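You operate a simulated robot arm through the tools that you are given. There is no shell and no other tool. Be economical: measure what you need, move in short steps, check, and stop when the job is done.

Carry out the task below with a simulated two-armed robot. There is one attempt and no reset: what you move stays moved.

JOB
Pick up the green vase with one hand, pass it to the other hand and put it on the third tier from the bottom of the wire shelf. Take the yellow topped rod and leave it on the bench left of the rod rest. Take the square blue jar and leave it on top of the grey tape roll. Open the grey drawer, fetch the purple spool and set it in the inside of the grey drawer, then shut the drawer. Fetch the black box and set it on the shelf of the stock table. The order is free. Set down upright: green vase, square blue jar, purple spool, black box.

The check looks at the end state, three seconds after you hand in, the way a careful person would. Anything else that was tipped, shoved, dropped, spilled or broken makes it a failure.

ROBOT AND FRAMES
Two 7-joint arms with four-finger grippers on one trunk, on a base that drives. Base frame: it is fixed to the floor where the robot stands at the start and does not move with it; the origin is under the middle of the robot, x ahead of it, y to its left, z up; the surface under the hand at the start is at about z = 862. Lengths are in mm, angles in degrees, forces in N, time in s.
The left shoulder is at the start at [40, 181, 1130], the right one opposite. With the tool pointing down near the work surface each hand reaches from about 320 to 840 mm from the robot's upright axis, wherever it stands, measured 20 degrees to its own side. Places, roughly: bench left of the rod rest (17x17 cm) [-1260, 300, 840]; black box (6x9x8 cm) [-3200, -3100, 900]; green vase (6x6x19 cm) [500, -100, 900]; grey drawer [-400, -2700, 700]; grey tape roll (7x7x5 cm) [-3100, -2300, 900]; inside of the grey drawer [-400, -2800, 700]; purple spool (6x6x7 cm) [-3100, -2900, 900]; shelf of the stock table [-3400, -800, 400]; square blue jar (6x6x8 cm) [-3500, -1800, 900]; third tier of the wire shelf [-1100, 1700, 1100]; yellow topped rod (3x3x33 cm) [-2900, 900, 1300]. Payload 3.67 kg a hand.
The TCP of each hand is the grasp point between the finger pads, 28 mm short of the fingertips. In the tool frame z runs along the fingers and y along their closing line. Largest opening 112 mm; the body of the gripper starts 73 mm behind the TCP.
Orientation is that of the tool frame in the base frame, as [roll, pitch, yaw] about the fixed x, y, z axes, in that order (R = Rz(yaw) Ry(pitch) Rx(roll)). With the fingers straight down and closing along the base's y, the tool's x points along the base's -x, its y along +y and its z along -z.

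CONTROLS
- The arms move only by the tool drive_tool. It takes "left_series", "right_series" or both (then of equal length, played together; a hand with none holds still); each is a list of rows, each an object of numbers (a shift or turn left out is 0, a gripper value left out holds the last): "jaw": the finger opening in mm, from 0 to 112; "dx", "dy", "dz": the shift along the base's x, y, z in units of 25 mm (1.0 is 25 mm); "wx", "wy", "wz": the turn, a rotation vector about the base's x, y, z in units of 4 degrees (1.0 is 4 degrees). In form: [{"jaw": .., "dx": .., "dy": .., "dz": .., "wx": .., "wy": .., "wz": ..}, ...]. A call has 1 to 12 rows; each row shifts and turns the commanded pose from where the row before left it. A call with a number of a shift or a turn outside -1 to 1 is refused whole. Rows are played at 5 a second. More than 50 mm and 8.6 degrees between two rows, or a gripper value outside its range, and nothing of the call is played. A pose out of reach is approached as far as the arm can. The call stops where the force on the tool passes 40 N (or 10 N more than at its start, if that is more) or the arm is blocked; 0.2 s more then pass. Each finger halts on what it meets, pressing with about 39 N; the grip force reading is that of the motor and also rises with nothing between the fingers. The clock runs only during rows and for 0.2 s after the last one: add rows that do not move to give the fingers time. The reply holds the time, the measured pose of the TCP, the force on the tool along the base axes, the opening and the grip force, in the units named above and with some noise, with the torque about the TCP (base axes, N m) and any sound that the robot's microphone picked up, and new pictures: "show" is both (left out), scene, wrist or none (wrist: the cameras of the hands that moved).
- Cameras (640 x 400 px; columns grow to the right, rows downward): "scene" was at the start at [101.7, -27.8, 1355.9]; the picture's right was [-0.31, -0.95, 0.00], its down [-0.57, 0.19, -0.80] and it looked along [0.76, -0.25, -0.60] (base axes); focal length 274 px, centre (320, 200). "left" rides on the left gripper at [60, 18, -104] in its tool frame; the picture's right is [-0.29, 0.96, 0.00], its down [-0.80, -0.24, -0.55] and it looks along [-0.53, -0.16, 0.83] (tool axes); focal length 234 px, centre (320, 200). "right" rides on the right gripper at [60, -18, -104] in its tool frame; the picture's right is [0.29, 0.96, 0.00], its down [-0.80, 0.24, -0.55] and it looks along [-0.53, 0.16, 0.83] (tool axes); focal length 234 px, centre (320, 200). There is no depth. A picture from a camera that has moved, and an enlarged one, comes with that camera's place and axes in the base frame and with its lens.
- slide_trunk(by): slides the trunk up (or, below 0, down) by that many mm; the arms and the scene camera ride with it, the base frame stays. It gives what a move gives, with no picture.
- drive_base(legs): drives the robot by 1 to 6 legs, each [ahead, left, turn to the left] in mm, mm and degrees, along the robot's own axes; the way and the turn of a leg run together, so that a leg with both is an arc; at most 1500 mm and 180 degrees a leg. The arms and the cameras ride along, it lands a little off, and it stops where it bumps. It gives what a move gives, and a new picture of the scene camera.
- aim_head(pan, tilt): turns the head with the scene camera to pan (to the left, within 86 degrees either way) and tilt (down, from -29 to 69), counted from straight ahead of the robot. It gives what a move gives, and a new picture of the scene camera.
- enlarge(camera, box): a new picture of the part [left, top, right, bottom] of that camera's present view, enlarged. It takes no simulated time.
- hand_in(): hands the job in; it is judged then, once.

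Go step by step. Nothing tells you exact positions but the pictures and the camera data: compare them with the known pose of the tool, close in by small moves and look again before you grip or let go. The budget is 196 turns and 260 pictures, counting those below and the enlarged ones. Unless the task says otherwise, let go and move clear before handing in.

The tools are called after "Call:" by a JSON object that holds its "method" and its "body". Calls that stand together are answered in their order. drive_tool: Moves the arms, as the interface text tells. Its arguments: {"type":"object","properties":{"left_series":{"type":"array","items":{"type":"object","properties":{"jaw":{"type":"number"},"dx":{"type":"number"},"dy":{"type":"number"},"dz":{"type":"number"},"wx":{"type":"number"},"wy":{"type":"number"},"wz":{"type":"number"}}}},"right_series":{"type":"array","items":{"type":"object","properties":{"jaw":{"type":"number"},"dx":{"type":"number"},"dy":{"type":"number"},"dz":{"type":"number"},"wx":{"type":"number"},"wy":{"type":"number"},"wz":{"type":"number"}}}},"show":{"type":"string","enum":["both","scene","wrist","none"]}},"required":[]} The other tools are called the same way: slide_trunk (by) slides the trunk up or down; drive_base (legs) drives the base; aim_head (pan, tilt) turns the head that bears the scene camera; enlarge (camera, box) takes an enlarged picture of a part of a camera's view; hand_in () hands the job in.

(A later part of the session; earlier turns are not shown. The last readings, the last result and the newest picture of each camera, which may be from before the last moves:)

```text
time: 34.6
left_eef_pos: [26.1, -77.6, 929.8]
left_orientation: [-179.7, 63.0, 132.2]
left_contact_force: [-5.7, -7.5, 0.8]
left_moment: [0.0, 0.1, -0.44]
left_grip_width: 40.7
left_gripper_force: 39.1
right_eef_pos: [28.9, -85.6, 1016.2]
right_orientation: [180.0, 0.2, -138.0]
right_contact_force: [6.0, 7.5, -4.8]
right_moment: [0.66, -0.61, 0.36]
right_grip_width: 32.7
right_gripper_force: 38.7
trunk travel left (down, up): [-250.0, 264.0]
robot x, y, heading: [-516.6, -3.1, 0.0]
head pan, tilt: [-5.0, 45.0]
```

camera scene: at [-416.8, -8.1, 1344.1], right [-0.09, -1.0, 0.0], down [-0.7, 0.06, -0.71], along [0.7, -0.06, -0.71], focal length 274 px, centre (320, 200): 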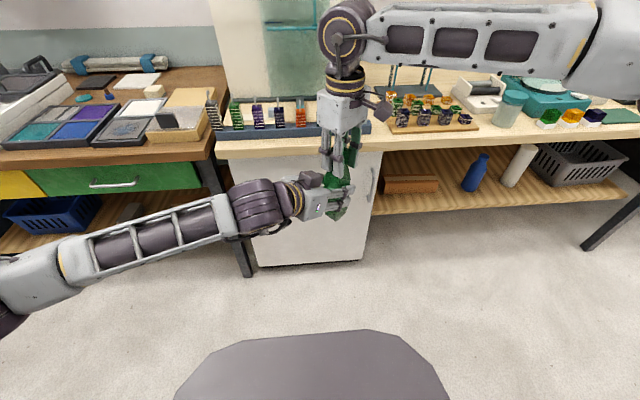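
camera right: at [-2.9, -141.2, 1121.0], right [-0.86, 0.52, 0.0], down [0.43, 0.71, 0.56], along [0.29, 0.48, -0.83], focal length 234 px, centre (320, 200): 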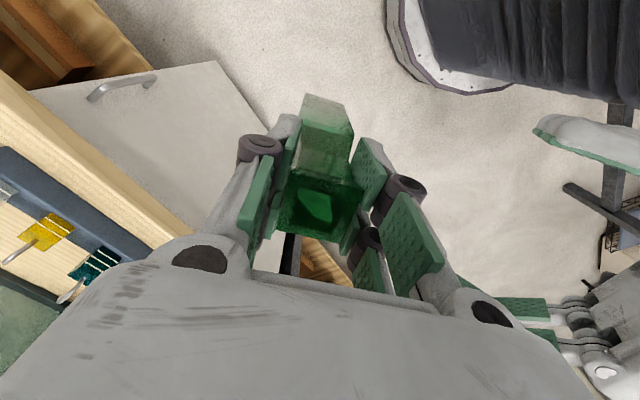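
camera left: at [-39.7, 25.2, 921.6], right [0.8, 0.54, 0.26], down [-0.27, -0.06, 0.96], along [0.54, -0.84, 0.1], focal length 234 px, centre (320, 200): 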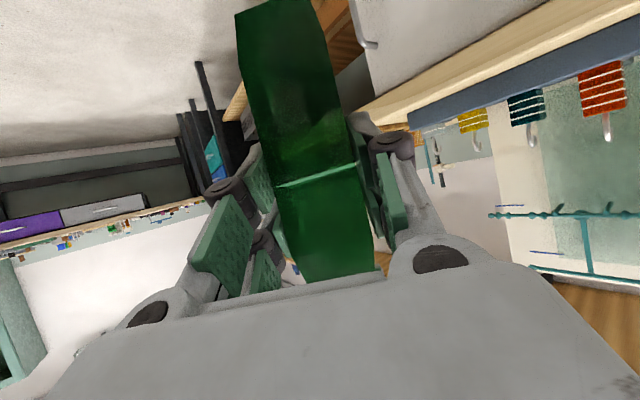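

Call:
{"method": "drive_tool", "body": {"right_series": [{"jaw": 40}, {"jaw": 52}, {}, {"dz": 0.5}, {"dz": 1}, {"dz": 1}]}}

```text
time: 36.0
left_eef_pos: [26.0, -75.2, 928.8]
left_orientation: [-179.8, 63.0, 132.1]
left_contact_force: [-0.6, 0.0, 0.1]
left_moment: [0.03, 0.03, 0.0]
left_grip_width: 40.8
left_gripper_force: 39.1
right_eef_pos: [26.5, -88.8, 1080.5]
right_orientation: [-180.0, 0.3, -138.0]
right_contact_force: [-0.5, 0.1, -0.5]
right_moment: [-0.03, -0.02, 0.0]
right_grip_width: 51.9
right_gripper_force: 0.1
trunk travel left (down, up): [-250.0, 264.0]
robot x, y, heading: [-512.8, 1.5, -0.1]
head pan, tilt: [-5.0, 45.0]
camera scene: at [-417.2, -8.1, 1344.2], right [-0.09, -1.0, 0.0], down [-0.7, 0.06, -0.71], along [0.7, -0.06, -0.71], focal length 274 px, centre (320, 200)
camera right: at [-5.0, -143.9, 1184.0], right [-0.86, 0.52, 0.0], down [0.43, 0.71, 0.56], along [0.29, 0.48, -0.83], focal length 234 px, centre (320, 200)
```

scene: 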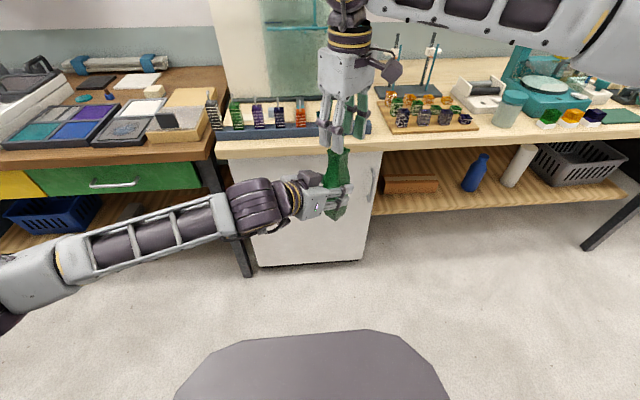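
right: 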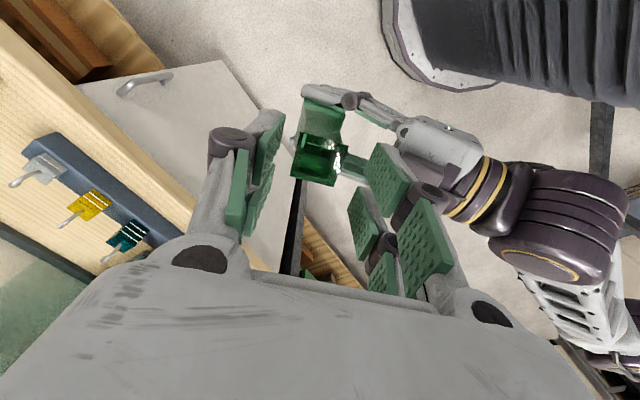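

The vase is now held by the left hand alone. I'll retract the right hand and raise the trunk for clearance, then drive toward the shelf.

Call:
{"method": "drive_tool", "body": {"right_series": [{"dz": 1}, {"dz": 1}, {"dz": 1, "dy": -1}, {"dy": -1, "wz": -1}, {"dy": -1, "wz": -1}, {"dy": -1, "wz": -1}, {"dy": -1, "wz": -1, "dx": -1}, {"dy": -1, "wz": -1, "dx": -1}, {"dy": -1, "wz": -1, "dx": -1}, {"dx": -1, "wz": -1}, {"dx": -1, "wz": -1}, {"wz": -1, "dx": -1}], "show": "none"}}

Call:
{"method": "slide_trunk", "body": {"by": 200}}

Call:
{"method": "drive_base", "body": {"legs": [[180, 0, 0], [0, 0, 90], [700, 0, 0]]}}

```text
time: 38.6
left_eef_pos: [26.0, -75.5, 928.9]
left_orientation: [-179.9, 63.0, 131.9]
left_contact_force: [-0.2, -0.2, -0.7]
left_moment: [0.02, 0.04, -0.02]
left_grip_width: 40.8
left_gripper_force: 39.2
right_eef_pos: [-129.3, -271.6, 1152.1]
right_orientation: [180.0, 0.2, -174.0]
right_contact_force: [-0.5, 0.0, -0.3]
right_moment: [-0.03, -0.04, -0.04]
right_grip_width: 51.9
right_gripper_force: 0.1
right hand out of reach, approached as far as the arm can: row 1, 2
trunk travel left (down, up): [-250.0, 264.0]
robot x, y, heading: [-517.7, 0.3, -0.1]
head pan, tilt: [-5.0, 45.0]
```

```text
time: 40.8
left_eef_pos: [27.0, -76.3, 1128.9]
left_orientation: [-179.9, 63.0, 132.2]
left_contact_force: [0.5, 1.1, -3.6]
left_moment: [0.03, 0.0, 0.01]
left_grip_width: 40.9
left_gripper_force: 38.7
right_eef_pos: [-126.3, -271.2, 1351.5]
right_orientation: [-179.9, 0.2, -174.0]
right_contact_force: [0.4, 0.1, 0.1]
right_moment: [0.01, -0.05, 0.01]
right_grip_width: 52.0
right_gripper_force: 0.0
trunk travel left (down, up): [-450.0, 64.0]
robot x, y, heading: [-518.2, 0.5, 0.1]
head pan, tilt: [-5.0, 45.0]
```

```text
time: 50.1
left_eef_pos: [-273.2, 1246.4, 1129.5]
left_orientation: [-180.0, 63.0, -137.4]
left_contact_force: [0.0, -0.8, -3.3]
left_moment: [0.0, 0.02, -0.01]
left_grip_width: 40.8
left_gripper_force: 38.6
right_eef_pos: [-77.5, 1093.0, 1352.0]
right_orientation: [-179.9, 0.2, -83.4]
right_contact_force: [0.3, -0.7, 0.0]
right_moment: [0.04, 0.02, -0.03]
right_grip_width: 52.1
right_gripper_force: 0.0
trunk travel left (down, up): [-450.0, 64.0]
robot x, y, heading: [-345.3, 702.1, 90.4]
head pan, tilt: [-5.0, 45.0]
camera scene: at [-339.7, 802.3, 1544.2], right [1.0, -0.08, 0.0], down [-0.06, -0.7, -0.71], along [0.06, 0.7, -0.71], focal length 274 px, centre (320, 200)
```

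scene: 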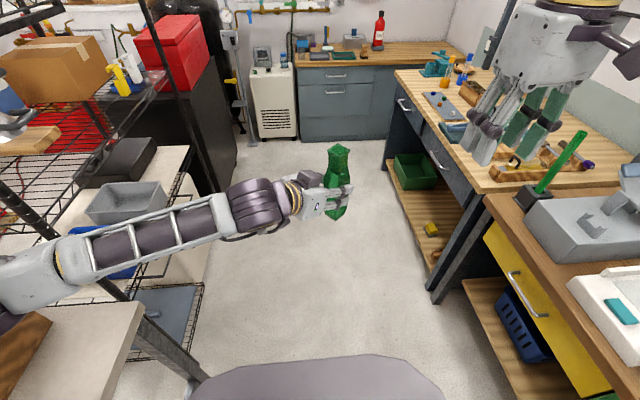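

Call:
{"method": "aim_head", "body": {"pan": 55, "tilt": 28}}

Call:
{"method": "enlarge", "body": {"camera": "scene", "box": [100, 100, 420, 300]}}

```text
time: 51.4
left_eef_pos: [-274.6, 1246.4, 1126.9]
left_orientation: [-179.9, 63.1, -137.2]
left_contact_force: [0.3, -0.6, -3.0]
left_moment: [-0.06, 0.06, 0.04]
left_grip_width: 40.7
left_gripper_force: 38.8
right_eef_pos: [-77.1, 1093.7, 1351.0]
right_orientation: [-179.9, 0.2, -83.4]
right_contact_force: [-0.7, -0.3, 0.4]
right_moment: [-0.05, -0.02, 0.0]
right_grip_width: 52.2
right_gripper_force: 0.1
trunk travel left (down, up): [-450.0, 64.0]
robot x, y, heading: [-346.6, 699.4, 90.3]
head pan, tilt: [55.0, 28.0]
camera scene: at [-421.1, 774.0, 1569.9], right [0.57, 0.82, 0.0], down [0.39, -0.27, -0.88], along [-0.73, 0.5, -0.47], focal length 274 px, centre (320, 200)
```

scene: 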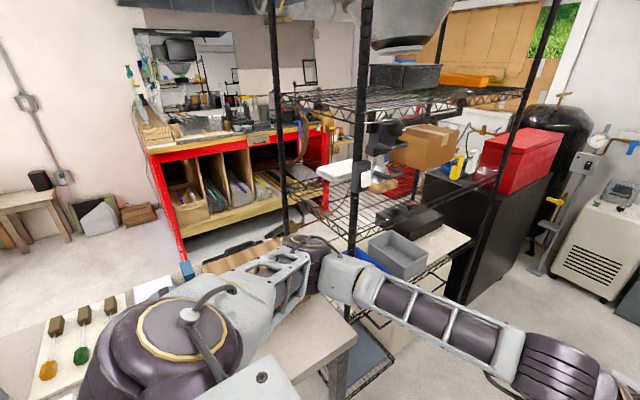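

```text
2.00 times, centred on (260, 200) of scene
camera zoom: at [-421.1, 774.0, 1569.9], right [0.57, 0.82, 0.0], down [0.39, -0.27, -0.88], along [-0.73, 0.5, -0.47], focal length 548 px, centre (440, 200)
```

zoom: 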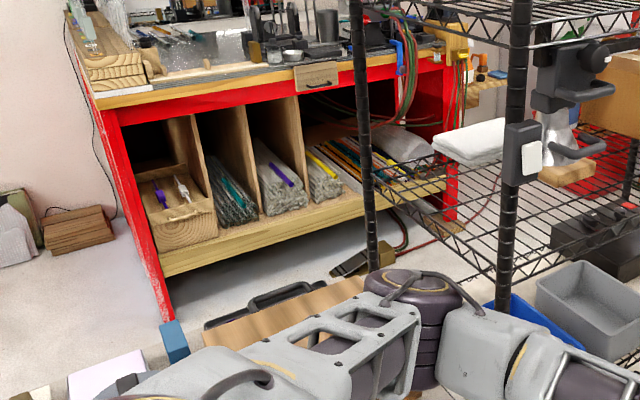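

Call:
{"method": "drive_base", "body": {"legs": [[0, -110, 0], [850, 0, 0]]}}

Call:
{"method": "aim_head", "body": {"pan": 84, "tilt": 35}}

```text
time: 56.8
left_eef_pos: [-180.2, 2086.2, 1129.2]
left_orientation: [-179.8, 63.0, -136.9]
left_contact_force: [0.6, 0.0, -3.0]
left_moment: [-0.03, 0.04, -0.02]
left_grip_width: 40.8
left_gripper_force: 38.6
right_eef_pos: [17.0, 1935.8, 1351.0]
right_orientation: [-179.8, 0.3, -82.9]
right_contact_force: [0.2, -0.4, -0.1]
right_moment: [0.01, 0.01, -0.02]
right_grip_width: 52.0
right_gripper_force: 0.0
trunk travel left (down, up): [-450.0, 64.0]
robot x, y, heading: [-246.1, 1536.5, 91.1]
head pan, tilt: [55.0, 28.0]
camera scene: at [-323.0, 1612.8, 1570.0], right [0.56, 0.83, 0.0], down [0.39, -0.26, -0.88], along [-0.73, 0.49, -0.47], focal length 274 px, centre (320, 200)
```

scene: 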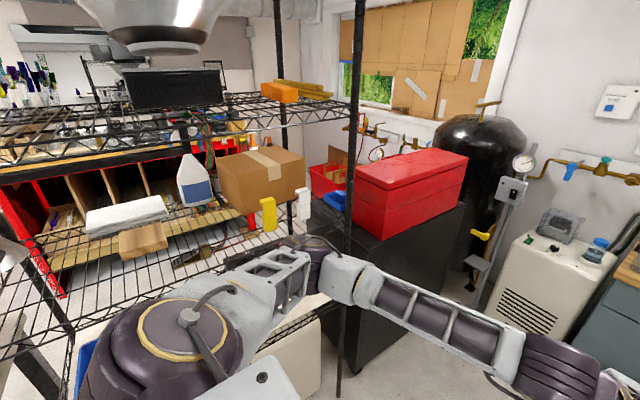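

```text
time: 57.7
left_eef_pos: [-179.7, 2086.8, 1128.0]
left_orientation: [-179.9, 63.0, -136.9]
left_contact_force: [1.0, -0.2, -4.2]
left_moment: [-0.03, 0.03, -0.02]
left_grip_width: 41.1
left_gripper_force: 38.9
right_eef_pos: [17.8, 1937.2, 1351.7]
right_orientation: [-180.0, 0.2, -82.9]
right_contact_force: [-0.3, 0.9, 0.5]
right_moment: [0.01, 0.01, 0.0]
right_grip_width: 52.0
right_gripper_force: 0.1
trunk travel left (down, up): [-450.0, 64.0]
robot x, y, heading: [-246.8, 1546.8, 91.4]
head pan, tilt: [84.0, 35.0]
camera scene: at [-335.0, 1570.0, 1559.1], right [0.09, 1.0, 0.0], down [0.57, -0.05, -0.82], along [-0.82, 0.07, -0.57], focal length 274 px, centre (320, 200)
```

scene: 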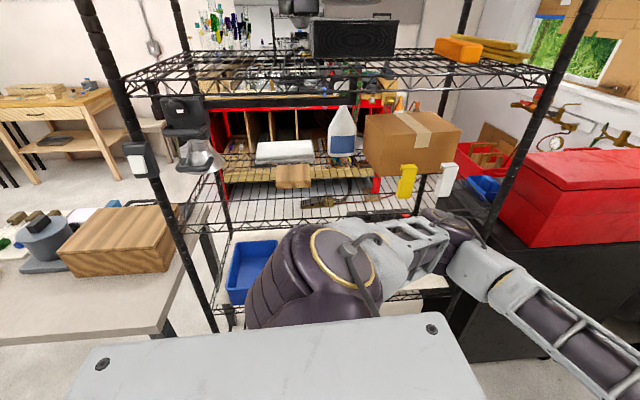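

Tier 3 has a clear front strip around (-970, 1640), with the tier 4 underside near z≈1410. I'll raise the vase and swing the robot to face the shelf, staying short of the edge.

Call:
{"method": "slide_trunk", "body": {"by": 60}}

Call:
{"method": "drive_base", "body": {"legs": [[0, 0, 109], [0, -226, 0]]}}

Call:
{"method": "aim_head", "body": {"pan": -20, "tilt": 40}}

```text
time: 58.7
left_eef_pos: [-179.9, 2087.5, 1187.4]
left_orientation: [-179.9, 62.9, -136.8]
left_contact_force: [-0.1, -0.4, -3.4]
left_moment: [-0.03, 0.03, -0.01]
left_grip_width: 40.8
left_gripper_force: 39.1
right_eef_pos: [17.1, 1937.2, 1411.8]
right_orientation: [-180.0, 0.2, -83.0]
right_contact_force: [-0.6, -0.4, -0.5]
right_moment: [-0.01, -0.03, 0.01]
right_grip_width: 52.0
right_gripper_force: 0.0
trunk travel left (down, up): [-510.0, 4.0]
robot x, y, heading: [-244.5, 1543.0, 91.2]
head pan, tilt: [84.0, 35.0]
```

```text
time: 65.5
left_eef_pos: [-859.8, 1644.6, 1187.0]
left_orientation: [-179.8, 63.1, -28.1]
left_contact_force: [0.7, -0.1, -3.5]
left_moment: [0.0, -0.04, 0.01]
left_grip_width: 40.9
left_gripper_force: 39.5
right_eef_pos: [-780.1, 1880.3, 1411.2]
right_orientation: [-179.8, 0.2, 25.7]
right_contact_force: [0.6, 0.3, 0.3]
right_moment: [0.05, 0.04, 0.02]
right_grip_width: 52.0
right_gripper_force: 0.1
trunk travel left (down, up): [-510.0, 4.0]
robot x, y, heading: [-323.9, 1755.8, -160.4]
head pan, tilt: [84.0, 35.0]
camera scene: at [-321.8, 1662.0, 1618.1], right [-0.97, -0.24, 0.0], down [-0.14, 0.56, -0.82], along [0.19, -0.8, -0.58], focal length 274 px, centre (320, 200)
```

scene: 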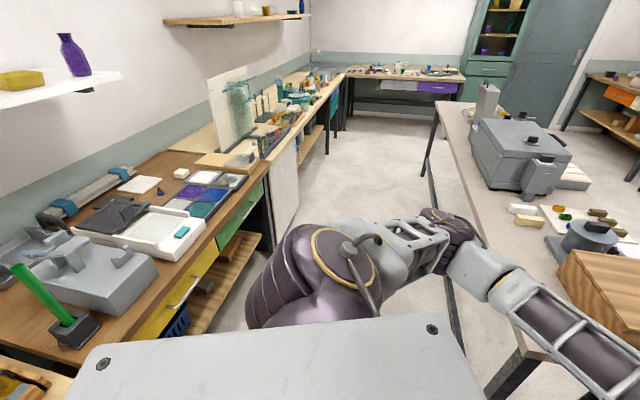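

```text
time: 67.3
left_eef_pos: [-859.8, 1646.3, 1188.0]
left_orientation: [-179.9, 63.0, -28.2]
left_contact_force: [0.4, -0.5, -3.3]
left_moment: [-0.02, -0.04, 0.01]
left_grip_width: 40.9
left_gripper_force: 38.5
right_eef_pos: [-780.5, 1882.0, 1410.9]
right_orientation: [-179.9, 0.3, 25.7]
right_contact_force: [0.0, -0.3, 0.4]
right_moment: [0.01, -0.03, -0.04]
right_grip_width: 52.2
right_gripper_force: 0.1
trunk travel left (down, up): [-510.0, 4.0]
robot x, y, heading: [-320.8, 1761.7, -160.4]
head pan, tilt: [-20.0, 40.0]
camera scene: at [-428.5, 1750.5, 1610.6], right [0.01, 1.0, 0.0], down [0.64, 0.0, -0.77], along [-0.77, 0.0, -0.64], focal length 274 px, centre (320, 200)
```

scene: 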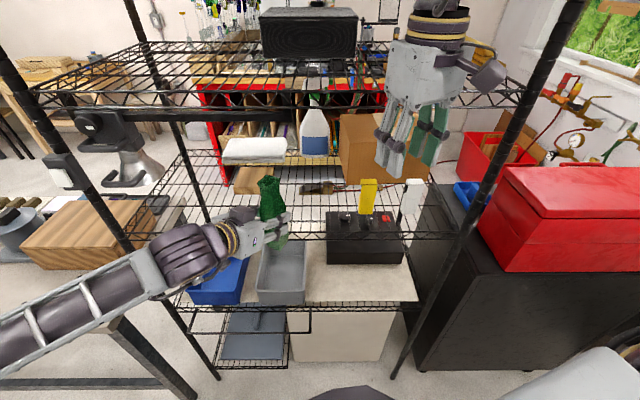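

Call:
{"method": "drive_tool", "body": {"left_series": [{"dz": 1}, {"dz": 0.4}, {"dx": -1}, {"dx": -1}, {"dx": -1}, {"dx": -1}, {}]}}

Call:
{"method": "enlarge", "body": {"camera": "scene", "box": [180, 140, 340, 260]}}

```text
time: 68.9
left_eef_pos: [-959.9, 1647.5, 1223.2]
left_orientation: [-179.9, 63.0, -28.4]
left_contact_force: [-0.3, 0.6, -3.3]
left_moment: [-0.04, -0.03, -0.01]
left_grip_width: 40.7
left_gripper_force: 39.4
right_eef_pos: [-780.3, 1881.0, 1409.7]
right_orientation: [-179.9, 0.2, 25.7]
right_contact_force: [0.1, -0.2, 0.4]
right_moment: [0.01, 0.01, -0.02]
right_grip_width: 52.0
right_gripper_force: 0.0
trunk travel left (down, up): [-510.0, 4.0]
robot x, y, heading: [-322.3, 1757.2, -160.3]
head pan, tilt: [-20.0, 40.0]
camera scene: at [-428.5, 1750.9, 1610.6], right [0.01, 1.0, 0.0], down [0.64, 0.0, -0.77], along [-0.77, 0.0, -0.64], focal length 274 px, centre (320, 200)
camera left: at [-862.9, 1574.2, 1215.9], right [-0.57, -0.78, 0.26], down [0.23, 0.15, 0.96], along [-0.79, 0.61, 0.09], focal length 234 px, centre (320, 200)
```

scene: 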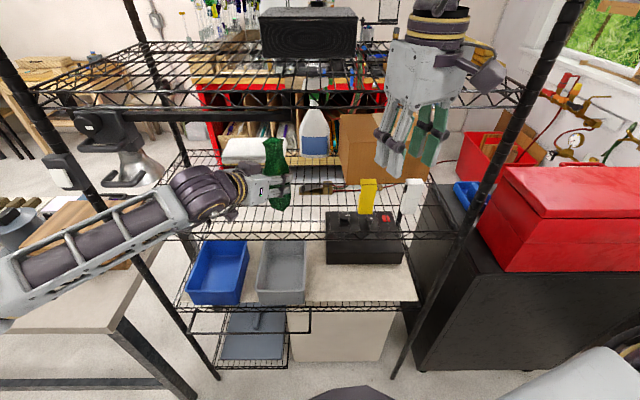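
left: 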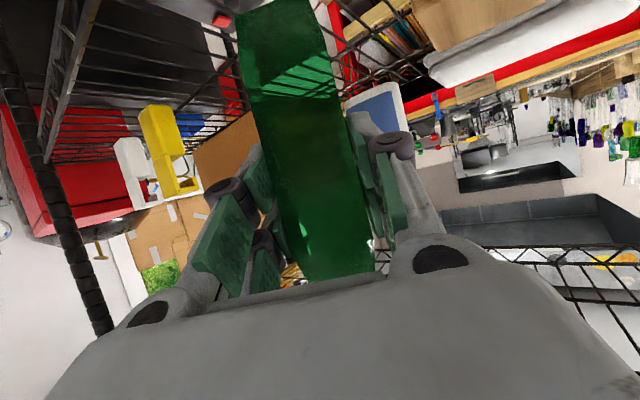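

```text
3.33 times, centred on (260, 200) of scene
camera zoom: at [-428.5, 1750.9, 1610.6], right [0.01, 1.0, 0.0], down [0.64, 0.0, -0.77], along [-0.77, 0.0, -0.64], focal length 913 px, centre (520, 200)
```

zoom: 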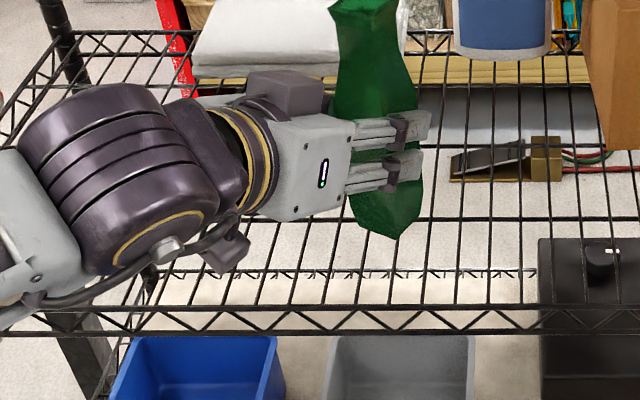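

Call:
{"method": "drive_tool", "body": {"left_series": [{"dz": -0.7}, {"dz": -0.6}, {}], "show": "none"}}

Call:
{"method": "enlarge", "body": {"camera": "scene", "box": [180, 140, 340, 260]}}

Call:
{"method": "enlarge", "body": {"camera": "left", "box": [160, 0, 480, 200]}}

```text
time: 69.7
left_eef_pos: [-960.1, 1646.8, 1190.2]
left_orientation: [-179.9, 63.0, -28.2]
left_contact_force: [0.1, 0.4, -3.7]
left_moment: [-0.03, -0.02, 0.05]
left_grip_width: 40.7
left_gripper_force: 39.5
right_eef_pos: [-779.3, 1883.0, 1410.4]
right_orientation: [-179.8, 0.2, 25.6]
right_contact_force: [0.0, -0.5, -1.3]
right_moment: [-0.02, -0.02, 0.01]
right_grip_width: 52.1
right_gripper_force: 0.0
trunk travel left (down, up): [-510.0, 4.0]
robot x, y, heading: [-321.5, 1761.1, -160.4]
head pan, tilt: [-20.0, 40.0]
```

```text
3.33 times, centred on (260, 200) of scene
camera zoom: at [-428.2, 1751.0, 1610.7], right [0.01, 1.0, 0.0], down [0.64, 0.0, -0.77], along [-0.77, 0.0, -0.64], focal length 913 px, centre (520, 200)
```

zoom: 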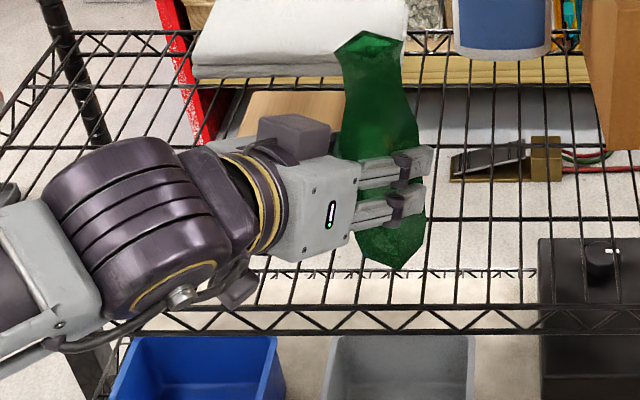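

```text
2.00 times, centred on (320, 100) of left
camera zoom: at [-862.9, 1574.2, 1183.2], right [-0.57, -0.78, 0.26], down [0.23, 0.15, 0.96], along [-0.79, 0.61, 0.09], focal length 468 px, centre (320, 400)
```

zoom: 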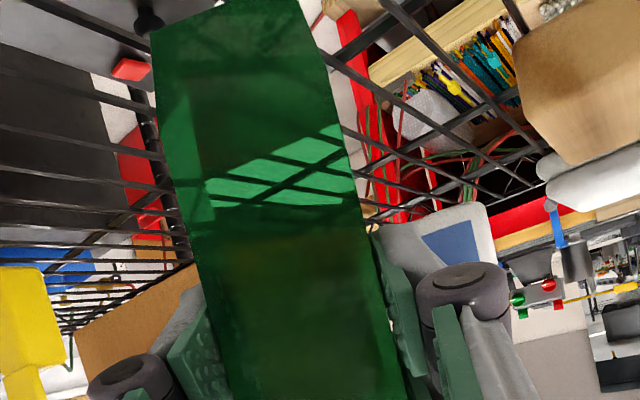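

Call:
{"method": "drive_tool", "body": {"left_series": [{"dz": -0.12}, {"dz": -0.12}, {"dz": -0.12}, {}], "show": "none"}}

Call:
{"method": "drive_tool", "body": {"left_series": [{"dz": -0.08}, {"dz": -0.08}, {}], "show": "none"}}

```text
time: 70.7
left_eef_pos: [-960.4, 1646.4, 1180.7]
left_orientation: [-180.0, 63.0, -28.2]
left_contact_force: [0.4, 0.3, -3.8]
left_moment: [-0.02, -0.04, 0.01]
left_grip_width: 40.8
left_gripper_force: 38.9
right_eef_pos: [-780.1, 1882.0, 1410.1]
right_orientation: [-179.9, 0.1, 25.7]
right_contact_force: [0.5, 0.0, 0.0]
right_moment: [0.01, -0.01, 0.02]
right_grip_width: 51.9
right_gripper_force: 0.0
trunk travel left (down, up): [-510.0, 4.0]
robot x, y, heading: [-322.4, 1759.0, -160.6]
head pan, tilt: [-20.0, 40.0]
```

```text
time: 71.5
left_eef_pos: [-961.2, 1646.1, 1179.0]
left_orientation: [-180.0, 63.0, -28.3]
left_contact_force: [-1.8, 0.4, 3.4]
left_moment: [0.11, -0.05, 0.0]
left_grip_width: 40.7
left_gripper_force: 39.0
right_eef_pos: [-779.4, 1883.3, 1410.9]
right_orientation: [-179.9, 0.2, 25.7]
right_contact_force: [0.6, 0.3, 1.2]
right_moment: [-0.01, -0.02, 0.02]
right_grip_width: 52.1
right_gripper_force: 0.1
trunk travel left (down, up): [-510.0, 4.0]
robot x, y, heading: [-323.1, 1758.7, -160.4]
head pan, tilt: [-20.0, 40.0]
```

Contact: the vase stands on the tier. I'll open the left hand and back out along its axis.

Call:
{"method": "drive_tool", "body": {"left_series": [{"jaw": 50}, {"jaw": 65}, {"jaw": 80}, {}, {"dx": 0.78, "dy": -0.42, "dz": 0.1}, {"dx": 0.78, "dy": -0.42, "dz": 0.1}, {"dx": 0.78, "dy": -0.42, "dz": 0.2}, {"dx": 0.78, "dy": -0.42, "dz": 0.2}, {"dx": 0.78, "dy": -0.42, "dz": 0.2}, {}]}}

Call:
{"method": "enlarge", "body": {"camera": "scene", "box": [180, 140, 340, 260]}}

```text
time: 73.7
left_eef_pos: [-862.7, 1595.7, 1196.6]
left_orientation: [-180.0, 63.1, -28.2]
left_contact_force: [0.3, -0.3, 0.5]
left_moment: [0.0, 0.01, -0.01]
left_grip_width: 79.9
left_gripper_force: 0.0
right_eef_pos: [-780.2, 1883.1, 1410.7]
right_orientation: [-180.0, 0.3, 25.7]
right_contact_force: [0.4, 0.1, 0.3]
right_moment: [-0.01, -0.01, -0.01]
right_grip_width: 52.0
right_gripper_force: 0.0
trunk travel left (down, up): [-510.0, 4.0]
robot x, y, heading: [-325.2, 1759.7, -160.3]
head pan, tilt: [-20.0, 40.0]
camera scene: at [-428.9, 1751.4, 1610.6], right [0.01, 1.0, 0.0], down [0.64, 0.0, -0.77], along [-0.77, 0.0, -0.64], focal length 274 px, centre (320, 200)
camera left: at [-765.5, 1522.3, 1190.3], right [-0.57, -0.78, 0.26], down [0.23, 0.15, 0.96], along [-0.79, 0.61, 0.09], focal length 234 px, centre (320, 200)
```

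scene: 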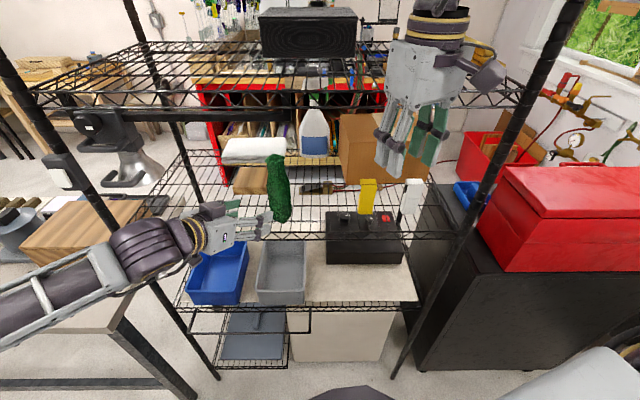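
left: 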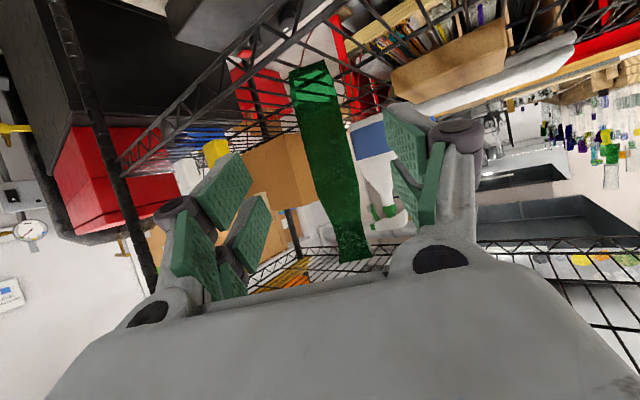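

```text
3.33 times, centred on (260, 200) of scene
camera zoom: at [-428.9, 1751.4, 1610.6], right [0.01, 1.0, 0.0], down [0.64, 0.0, -0.77], along [-0.77, 0.0, -0.64], focal length 913 px, centre (520, 200)
```

zoom: 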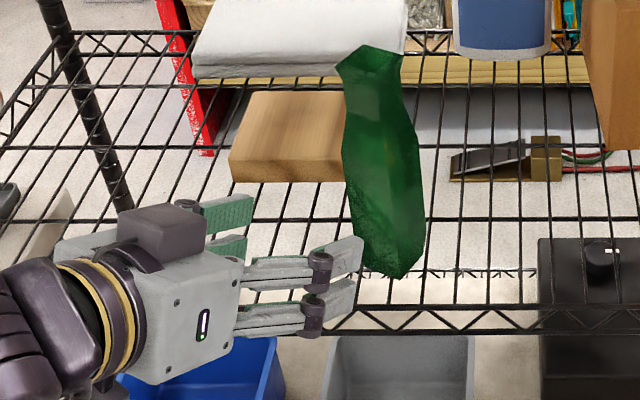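

The vase stands upright on tier 3. I'll withdraw the left arm, fold its hand down, and then head south out of this aisle.

Call:
{"method": "drive_tool", "body": {"left_series": [{"dx": 1}, {"dx": 1}, {"dx": 1}, {"wx": -0.47, "wy": -0.88}, {"wx": -0.47, "wy": -0.88}, {"wx": -0.47, "wy": -0.88}, {"wx": -0.47, "wy": -0.88}, {"wx": -0.47, "wy": -0.88}, {"wx": -0.47, "wy": -0.88}, {"wx": -0.47, "wy": -0.88}, {"wx": -0.47, "wy": -0.88}, {"wx": -0.47, "wy": -0.88}], "show": "none"}}

Call:
{"method": "drive_tool", "body": {"left_series": [{"wx": -0.47, "wy": -0.88}, {"wx": -0.47, "wy": -0.88}, {"wx": -0.47, "wy": -0.88}, {"wx": -0.47, "wy": -0.88}, {"wx": -0.47, "wy": -0.88}, {"wx": -0.47, "wy": -0.88}, {"wx": -0.36, "wy": -0.66}, {"wz": 1}, {"wz": 1}, {"wz": 1}, {"wz": 1}, {"wz": 1}], "show": "scene"}}

```text
time: 76.3
left_eef_pos: [-788.1, 1594.3, 1196.5]
left_orientation: [-179.9, 27.0, -28.2]
left_contact_force: [0.2, -0.5, 0.6]
left_moment: [0.03, 0.0, -0.01]
left_grip_width: 80.1
left_gripper_force: 0.0
right_eef_pos: [-779.9, 1882.1, 1410.0]
right_orientation: [-180.0, 0.2, 25.8]
right_contact_force: [0.2, 0.4, 0.4]
right_moment: [0.01, -0.02, 0.0]
right_grip_width: 52.0
right_gripper_force: 0.1
trunk travel left (down, up): [-510.0, 4.0]
robot x, y, heading: [-323.8, 1758.5, -160.6]
head pan, tilt: [-20.0, 40.0]
```

```text
time: 78.9
left_eef_pos: [-788.7, 1593.4, 1197.9]
left_orientation: [-179.9, 0.2, -8.1]
left_contact_force: [0.2, -0.6, -1.2]
left_moment: [0.01, -0.04, 0.02]
left_grip_width: 80.2
left_gripper_force: 0.1
right_eef_pos: [-779.8, 1882.4, 1410.5]
right_orientation: [-179.9, 0.2, 25.6]
right_contact_force: [0.4, -0.3, -0.2]
right_moment: [0.0, -0.01, 0.01]
right_grip_width: 52.2
right_gripper_force: 0.0
trunk travel left (down, up): [-510.0, 4.0]
robot x, y, heading: [-326.1, 1757.1, -160.2]
head pan, tilt: [-20.0, 40.0]
camera scene: at [-428.2, 1751.0, 1610.7], right [0.01, 1.0, 0.0], down [0.64, 0.0, -0.77], along [-0.77, 0.0, -0.64], focal length 274 px, centre (320, 200)
```

scene: 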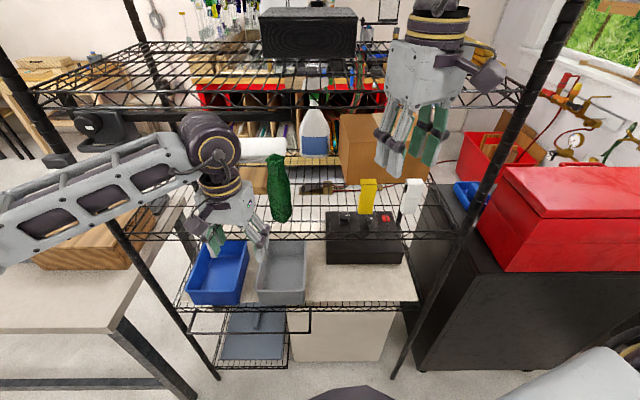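

Call:
{"method": "drive_tool", "body": {"left_series": [{"dx": 0.9, "dy": -0.74, "wz": 1, "jaw": 112}, {"dx": 0.9, "dy": -0.74, "wz": 1}, {"dx": 0.9, "dy": -0.74, "wz": 1}, {"dx": 0.9, "dy": -0.74, "wz": 1}, {"dx": 0.9, "dy": -0.74, "wz": 1}, {"dx": 0.9, "dy": -0.74, "wz": 1}, {"wz": 1}], "show": "none"}}

Call:
{"method": "drive_base", "body": {"legs": [[0, 0, 70.3], [1400, 0, 0]]}}

Call:
{"method": "aim_head", "body": {"pan": 0, "tilt": 20}}

```text
time: 80.5
left_eef_pos: [-653.8, 1482.8, 1196.8]
left_orientation: [-179.9, 0.0, 19.9]
left_contact_force: [-0.4, 0.2, 0.1]
left_moment: [0.0, 0.0, 0.02]
left_grip_width: 112.0
left_gripper_force: 0.0
right_eef_pos: [-781.7, 1882.8, 1408.8]
right_orientation: [180.0, 0.2, 25.7]
right_contact_force: [0.4, -0.8, -1.0]
right_moment: [-0.03, 0.0, 0.02]
right_grip_width: 52.0
right_gripper_force: 0.0
trunk travel left (down, up): [-510.0, 4.0]
robot x, y, heading: [-324.8, 1758.0, -160.4]
head pan, tilt: [-20.0, 40.0]
```

```text
time: 86.9
left_eef_pos: [-174.4, 973.9, 1200.9]
left_orientation: [-179.5, 0.6, 89.0]
left_contact_force: [-0.1, 1.0, -0.2]
left_moment: [0.02, -0.03, 0.01]
left_grip_width: 112.1
left_gripper_force: 0.0
right_eef_pos: [-592.6, 996.9, 1419.2]
right_orientation: [-179.9, 1.2, 94.9]
right_contact_force: [-0.6, 0.1, 0.2]
right_moment: [0.05, 0.0, -0.03]
right_grip_width: 52.0
right_gripper_force: 0.1
trunk travel left (down, up): [-510.0, 4.0]
robot x, y, heading: [-319.9, 1371.3, -90.8]
head pan, tilt: [-20.0, 40.0]
stopped in leg 2: the robot was blocked; the commanded pose is now the measured one
camera scene: at [-345.3, 1282.7, 1611.9], right [-0.93, 0.36, 0.0], down [0.23, 0.59, -0.77], along [-0.28, -0.72, -0.63], focal length 274 px, centre (320, 200)
```

scene: 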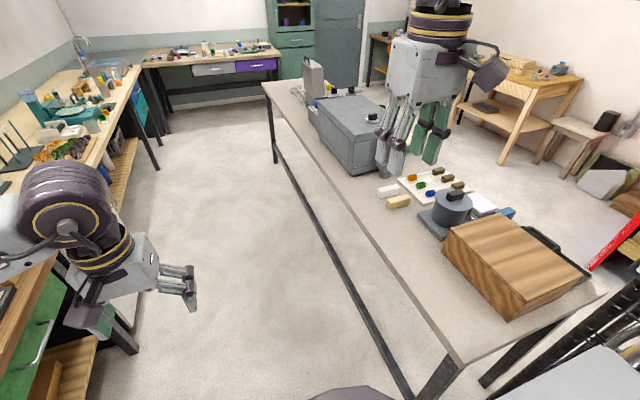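

```text
time: 87.8
left_eef_pos: [-172.1, 976.4, 1201.5]
left_orientation: [-179.6, 0.7, 89.5]
left_contact_force: [0.0, 0.4, 1.1]
left_moment: [0.01, -0.01, 0.01]
left_grip_width: 112.1
left_gripper_force: 0.0
right_eef_pos: [-592.1, 999.5, 1419.9]
right_orientation: [-179.8, 1.4, 95.2]
right_contact_force: [-0.3, 0.1, -0.5]
right_moment: [0.04, -0.01, -0.01]
right_grip_width: 51.8
right_gripper_force: 0.0
trunk travel left (down, up): [-510.0, 4.0]
robot x, y, heading: [-324.2, 1366.6, -90.7]
head pan, tilt: [0.0, 20.0]
camera scene: at [-316.5, 1272.4, 1643.4], right [-1.0, 0.01, 0.01], down [0.0, 0.33, -0.94], along [-0.02, -0.94, -0.33], focal length 274 px, centre (320, 200)
```

scene: 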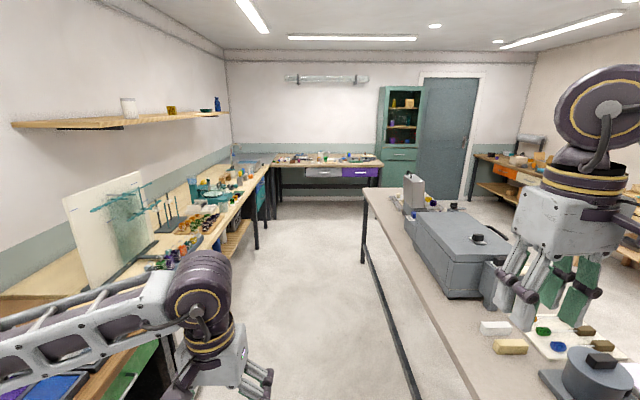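

The base bumped something at y≈1366. I'll back off a little and look to both sides to see what it was.

Call:
{"method": "drive_base", "body": {"legs": [[-60, 0, 0]]}}

Call:
{"method": "aim_head", "body": {"pan": -80, "tilt": 30}}

Call:
{"method": "aim_head", "body": {"pan": 70, "tilt": 40}}

```text
time: 88.7
left_eef_pos: [-175.5, 1011.7, 1193.9]
left_orientation: [-179.7, -0.4, 89.5]
left_contact_force: [-0.7, -0.8, -0.7]
left_moment: [0.11, -0.03, 0.0]
left_grip_width: 112.0
left_gripper_force: 0.0
right_eef_pos: [-595.7, 1030.2, 1409.5]
right_orientation: [180.0, 0.0, 95.2]
right_contact_force: [-0.8, -0.8, -0.1]
right_moment: [0.16, 0.0, 0.01]
right_grip_width: 52.3
right_gripper_force: 0.0
trunk travel left (down, up): [-510.0, 4.0]
robot x, y, heading: [-320.8, 1425.2, -90.8]
head pan, tilt: [0.0, 20.0]
camera scene: at [-321.9, 1299.3, 1641.1], right [-1.0, 0.01, 0.0], down [0.0, 0.35, -0.94], along [-0.01, -0.94, -0.35], focal length 274 px, centre (320, 200)
```

scene: 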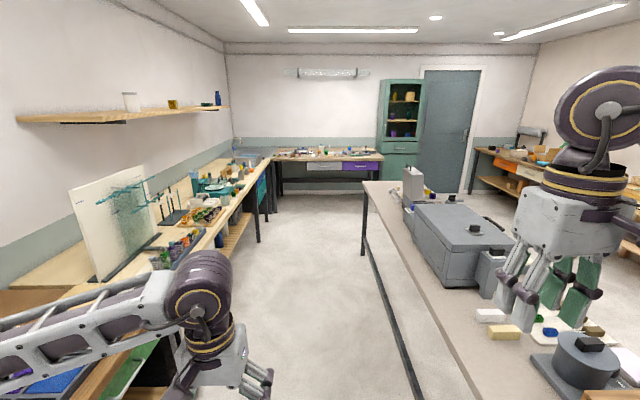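

```text
time: 90.3
left_eef_pos: [-177.2, 1022.2, 1197.1]
left_orientation: [-179.9, 0.1, 89.4]
left_contact_force: [0.0, 1.0, 0.0]
left_moment: [-0.01, 0.01, 0.04]
left_grip_width: 111.9
left_gripper_force: 0.1
right_eef_pos: [-596.9, 1040.5, 1412.1]
right_orientation: [180.0, 0.5, 95.2]
right_contact_force: [0.0, 0.4, 0.8]
right_moment: [-0.01, -0.02, -0.04]
right_grip_width: 52.2
right_gripper_force: 0.0
trunk travel left (down, up): [-510.0, 4.0]
robot x, y, heading: [-317.9, 1426.8, -90.7]
head pan, tilt: [-80.0, 30.0]
camera scene: at [-411.4, 1390.7, 1626.1], right [-0.16, 0.99, 0.0], down [0.49, 0.08, -0.87], along [-0.85, -0.14, -0.5], focal length 274 px, centre (320, 200)
```

scene: 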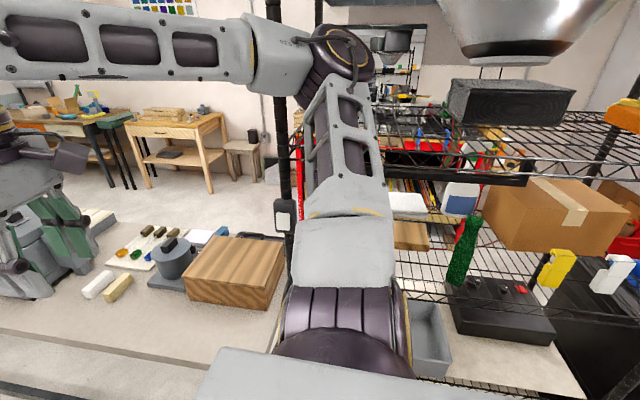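

```text
time: 92.6
left_eef_pos: [-176.8, 1020.4, 1197.5]
left_orientation: [-179.9, 0.1, 89.5]
left_contact_force: [-0.4, -0.9, 0.5]
left_moment: [-0.02, 0.0, 0.02]
left_grip_width: 112.0
left_gripper_force: 0.1
right_eef_pos: [-597.3, 1039.0, 1411.6]
right_orientation: [179.9, 0.5, 95.3]
right_contact_force: [-0.9, -0.1, -0.2]
right_moment: [-0.03, 0.04, 0.03]
right_grip_width: 51.9
right_gripper_force: 0.2
trunk travel left (down, up): [-510.0, 4.0]
robot x, y, heading: [-316.4, 1422.2, -90.7]
head pan, tilt: [70.0, 40.0]
camera scene: at [-242.5, 1374.0, 1610.7], right [-0.35, -0.94, 0.0], down [-0.6, 0.23, -0.77], along [0.72, -0.27, -0.64], focal length 274 px, centre (320, 200)
```

scene: 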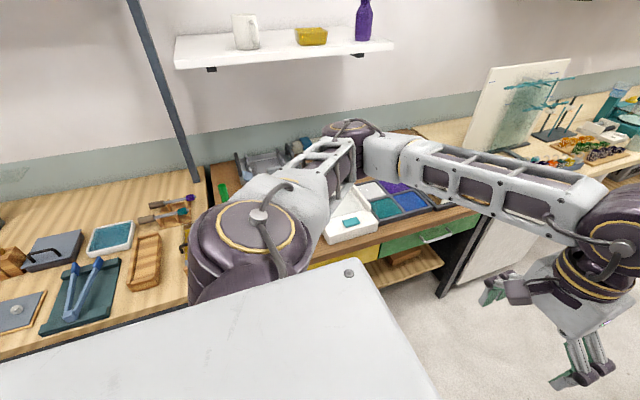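

The right elbow had touched the shelf's corner post; the vase and everything else look undisturbed. I'll shift away from the shelf and pass with the trunk still high.

Call:
{"method": "drive_base", "body": {"legs": [[0, 100, 0.7], [1400, 0, 0], [1400, 0, 0]]}}

Call:
{"method": "aim_head", "body": {"pan": -30, "tilt": 15}}

```text
time: 107.3
left_eef_pos: [-98.4, -1779.8, 1197.7]
left_orientation: [-179.9, 0.0, 89.4]
left_contact_force: [0.4, 0.1, -0.1]
left_moment: [0.02, 0.01, 0.01]
left_grip_width: 112.2
left_gripper_force: 0.1
right_eef_pos: [-518.1, -1760.6, 1412.8]
right_orientation: [179.9, 0.4, 95.1]
right_contact_force: [-0.3, 1.0, -0.2]
right_moment: [-0.05, 0.0, -0.03]
right_grip_width: 51.6
right_gripper_force: 0.0
trunk travel left (down, up): [-510.0, 4.0]
robot x, y, heading: [-239.4, -1375.3, -90.6]
head pan, tilt: [70.0, 40.0]
camera scene: at [-164.1, -1426.1, 1610.7], right [-0.35, -0.93, 0.0], down [-0.6, 0.23, -0.77], along [0.72, -0.27, -0.64], focal length 274 px, centre (320, 200)
```

scene: 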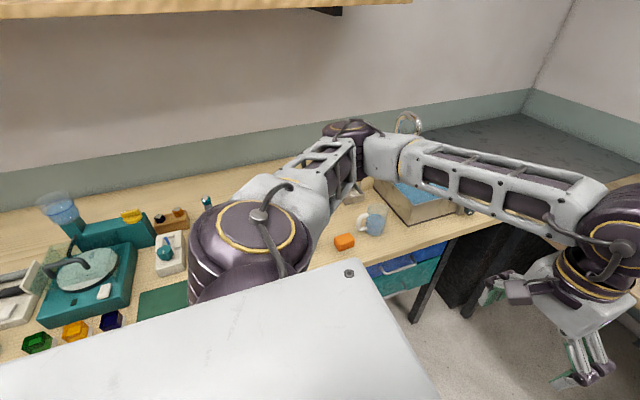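

```text
time: 109.1
left_eef_pos: [-100.0, -1780.4, 1196.0]
left_orientation: [-179.9, 0.1, 89.5]
left_contact_force: [0.0, -1.0, -0.2]
left_moment: [0.0, 0.01, 0.01]
left_grip_width: 112.0
left_gripper_force: 0.1
right_eef_pos: [-518.8, -1760.6, 1412.6]
right_orientation: [179.9, 0.4, 95.2]
right_contact_force: [-0.5, 0.1, 0.4]
right_moment: [0.03, 0.02, -0.03]
right_grip_width: 51.9
right_gripper_force: 0.1
trunk travel left (down, up): [-510.0, 4.0]
robot x, y, heading: [-242.1, -1374.6, -90.7]
head pan, tilt: [-30.0, 15.0]
camera scene: at [-291.3, -1476.7, 1650.2], right [-0.86, 0.51, 0.0], down [0.13, 0.22, -0.97], along [-0.49, -0.83, -0.26], focal length 274 px, centre (320, 200)
```

scene: 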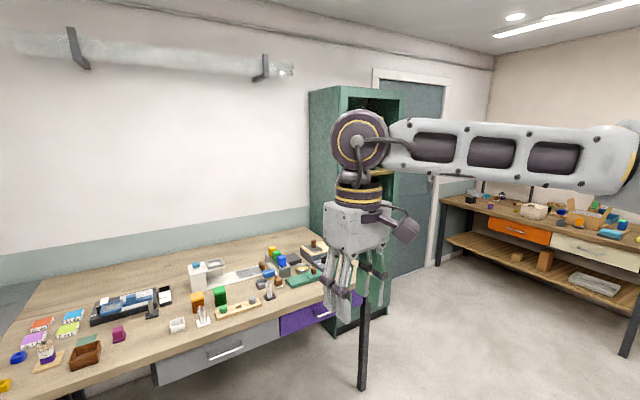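

Call:
{"method": "aim_head", "body": {"pan": -80, "tilt": 20}}

```text
time: 110.3
left_eef_pos: [-98.3, -1780.2, 1196.9]
left_orientation: [-179.8, 0.0, 89.3]
left_contact_force: [0.0, -0.2, 0.4]
left_moment: [0.01, 0.0, 0.02]
left_grip_width: 112.0
left_gripper_force: 0.1
right_eef_pos: [-518.6, -1760.9, 1411.0]
right_orientation: [179.9, 0.5, 95.2]
right_contact_force: [0.1, -0.4, -0.2]
right_moment: [-0.01, 0.03, -0.03]
right_grip_width: 51.8
right_gripper_force: 0.2
trunk travel left (down, up): [-510.0, 4.0]
robot x, y, heading: [-246.2, -1375.8, -90.9]
head pan, tilt: [-80.0, 20.0]
camera scene: at [-335.5, -1411.6, 1642.1], right [-0.16, 0.99, 0.0], down [0.34, 0.06, -0.94], along [-0.93, -0.15, -0.34], focal length 274 px, centre (320, 200)
```

scene: 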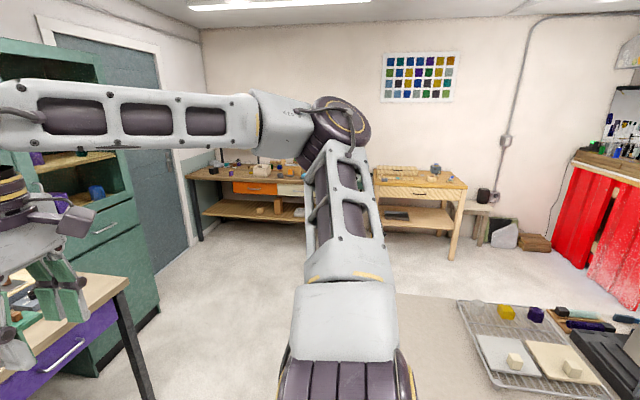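

Call:
{"method": "drive_base", "body": {"legs": [[475, 0, 0], [0, 0, -89], [1400, 0, 0]]}}

Call:
{"method": "aim_head", "body": {"pan": 0, "tilt": 25}}

```text
time: 124.1
left_eef_pos: [-2040.8, -1998.8, 1198.1]
left_orientation: [-179.9, 0.1, 0.3]
left_contact_force: [-0.3, -0.3, 0.5]
left_moment: [-0.01, 0.03, -0.02]
left_grip_width: 111.7
left_gripper_force: 0.0
right_eef_pos: [-2028.6, -1579.0, 1412.3]
right_orientation: [179.9, 0.5, 6.0]
right_contact_force: [0.0, -0.5, 0.4]
right_moment: [-0.01, 0.02, -0.02]
right_grip_width: 52.2
right_gripper_force: 0.1
trunk travel left (down, up): [-510.0, 4.0]
robot x, y, heading: [-1635.9, -1849.0, -179.7]
head pan, tilt: [-80.0, 20.0]
camera scene: at [-1677.0, -1758.7, 1642.1], right [0.98, 0.18, 0.0], down [0.06, -0.34, -0.94], along [-0.17, 0.93, -0.34], focal length 274 px, centre (320, 200)
```

scene: 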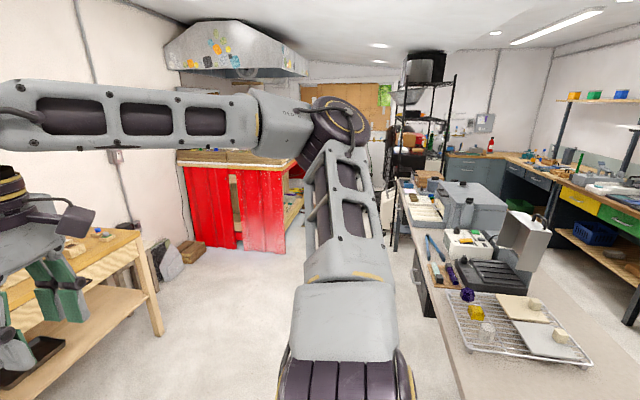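

```text
time: 125.7
left_eef_pos: [-2042.2, -1999.4, 1197.3]
left_orientation: [-179.8, 0.1, 0.3]
left_contact_force: [-0.7, -0.1, 0.0]
left_moment: [0.01, 0.02, 0.02]
left_grip_width: 112.1
left_gripper_force: 0.0
right_eef_pos: [-2030.2, -1578.9, 1412.1]
right_orientation: [179.8, 0.4, 6.1]
right_contact_force: [0.6, 0.5, -0.7]
right_moment: [-0.02, 0.02, 0.04]
right_grip_width: 51.8
right_gripper_force: 0.1
trunk travel left (down, up): [-510.0, 4.0]
robot x, y, heading: [-1640.6, -1849.0, -179.9]
head pan, tilt: [0.0, 25.0]
camera scene: at [-1753.4, -1850.5, 1634.0], right [0.0, 1.0, 0.0], down [0.42, 0.0, -0.91], along [-0.91, 0.0, -0.42], focal length 274 px, centre (320, 200)
```

scene: 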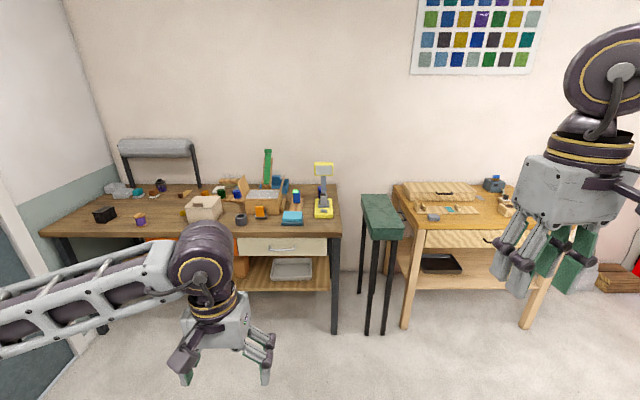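

Call:
{"method": "enlarge", "body": {"camera": "scene", "box": [40, 130, 240, 255]}}

Call:
{"method": "enlarge", "body": {"camera": "scene", "box": [200, 130, 400, 255]}}

Call:
{"method": "enlarge", "body": {"camera": "scene", "box": [360, 160, 600, 310]}}

```text
3.20 times, centred on (140, 192) of scene
camera zoom: at [-1753.4, -1850.5, 1634.0], right [0.0, 1.0, 0.0], down [0.42, 0.0, -0.91], along [-0.91, 0.0, -0.42], focal length 876 px, centre (896, 224)
```

zoom: 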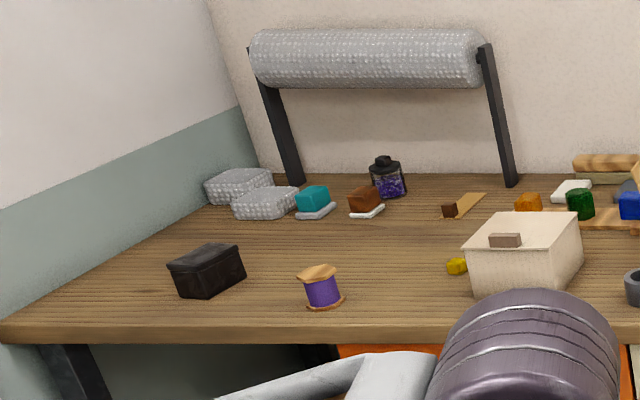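

```text
3.20 times, centred on (300, 192) of scene
camera zoom: at [-1753.4, -1850.5, 1634.0], right [0.0, 1.0, 0.0], down [0.42, 0.0, -0.91], along [-0.91, 0.0, -0.42], focal length 876 px, centre (384, 224)
```

zoom: 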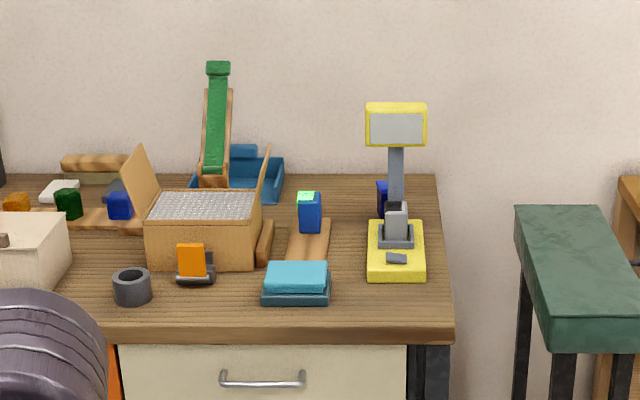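

```text
2.67 times, centred on (480, 235) of scene
camera zoom: at [-1753.4, -1850.5, 1634.0], right [0.0, 1.0, 0.0], down [0.42, 0.0, -0.91], along [-0.91, 0.0, -0.42], focal length 730 px, centre (-107, 107)
```

zoom: 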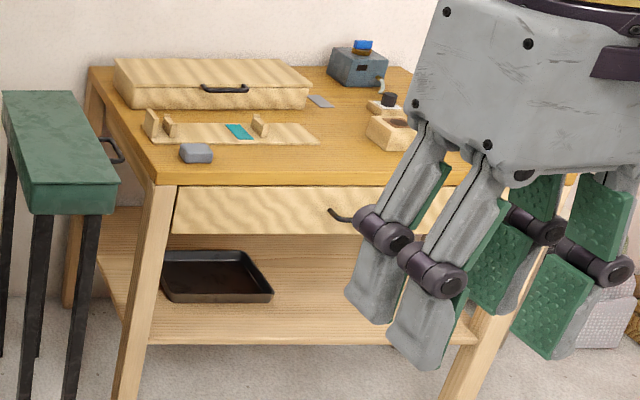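

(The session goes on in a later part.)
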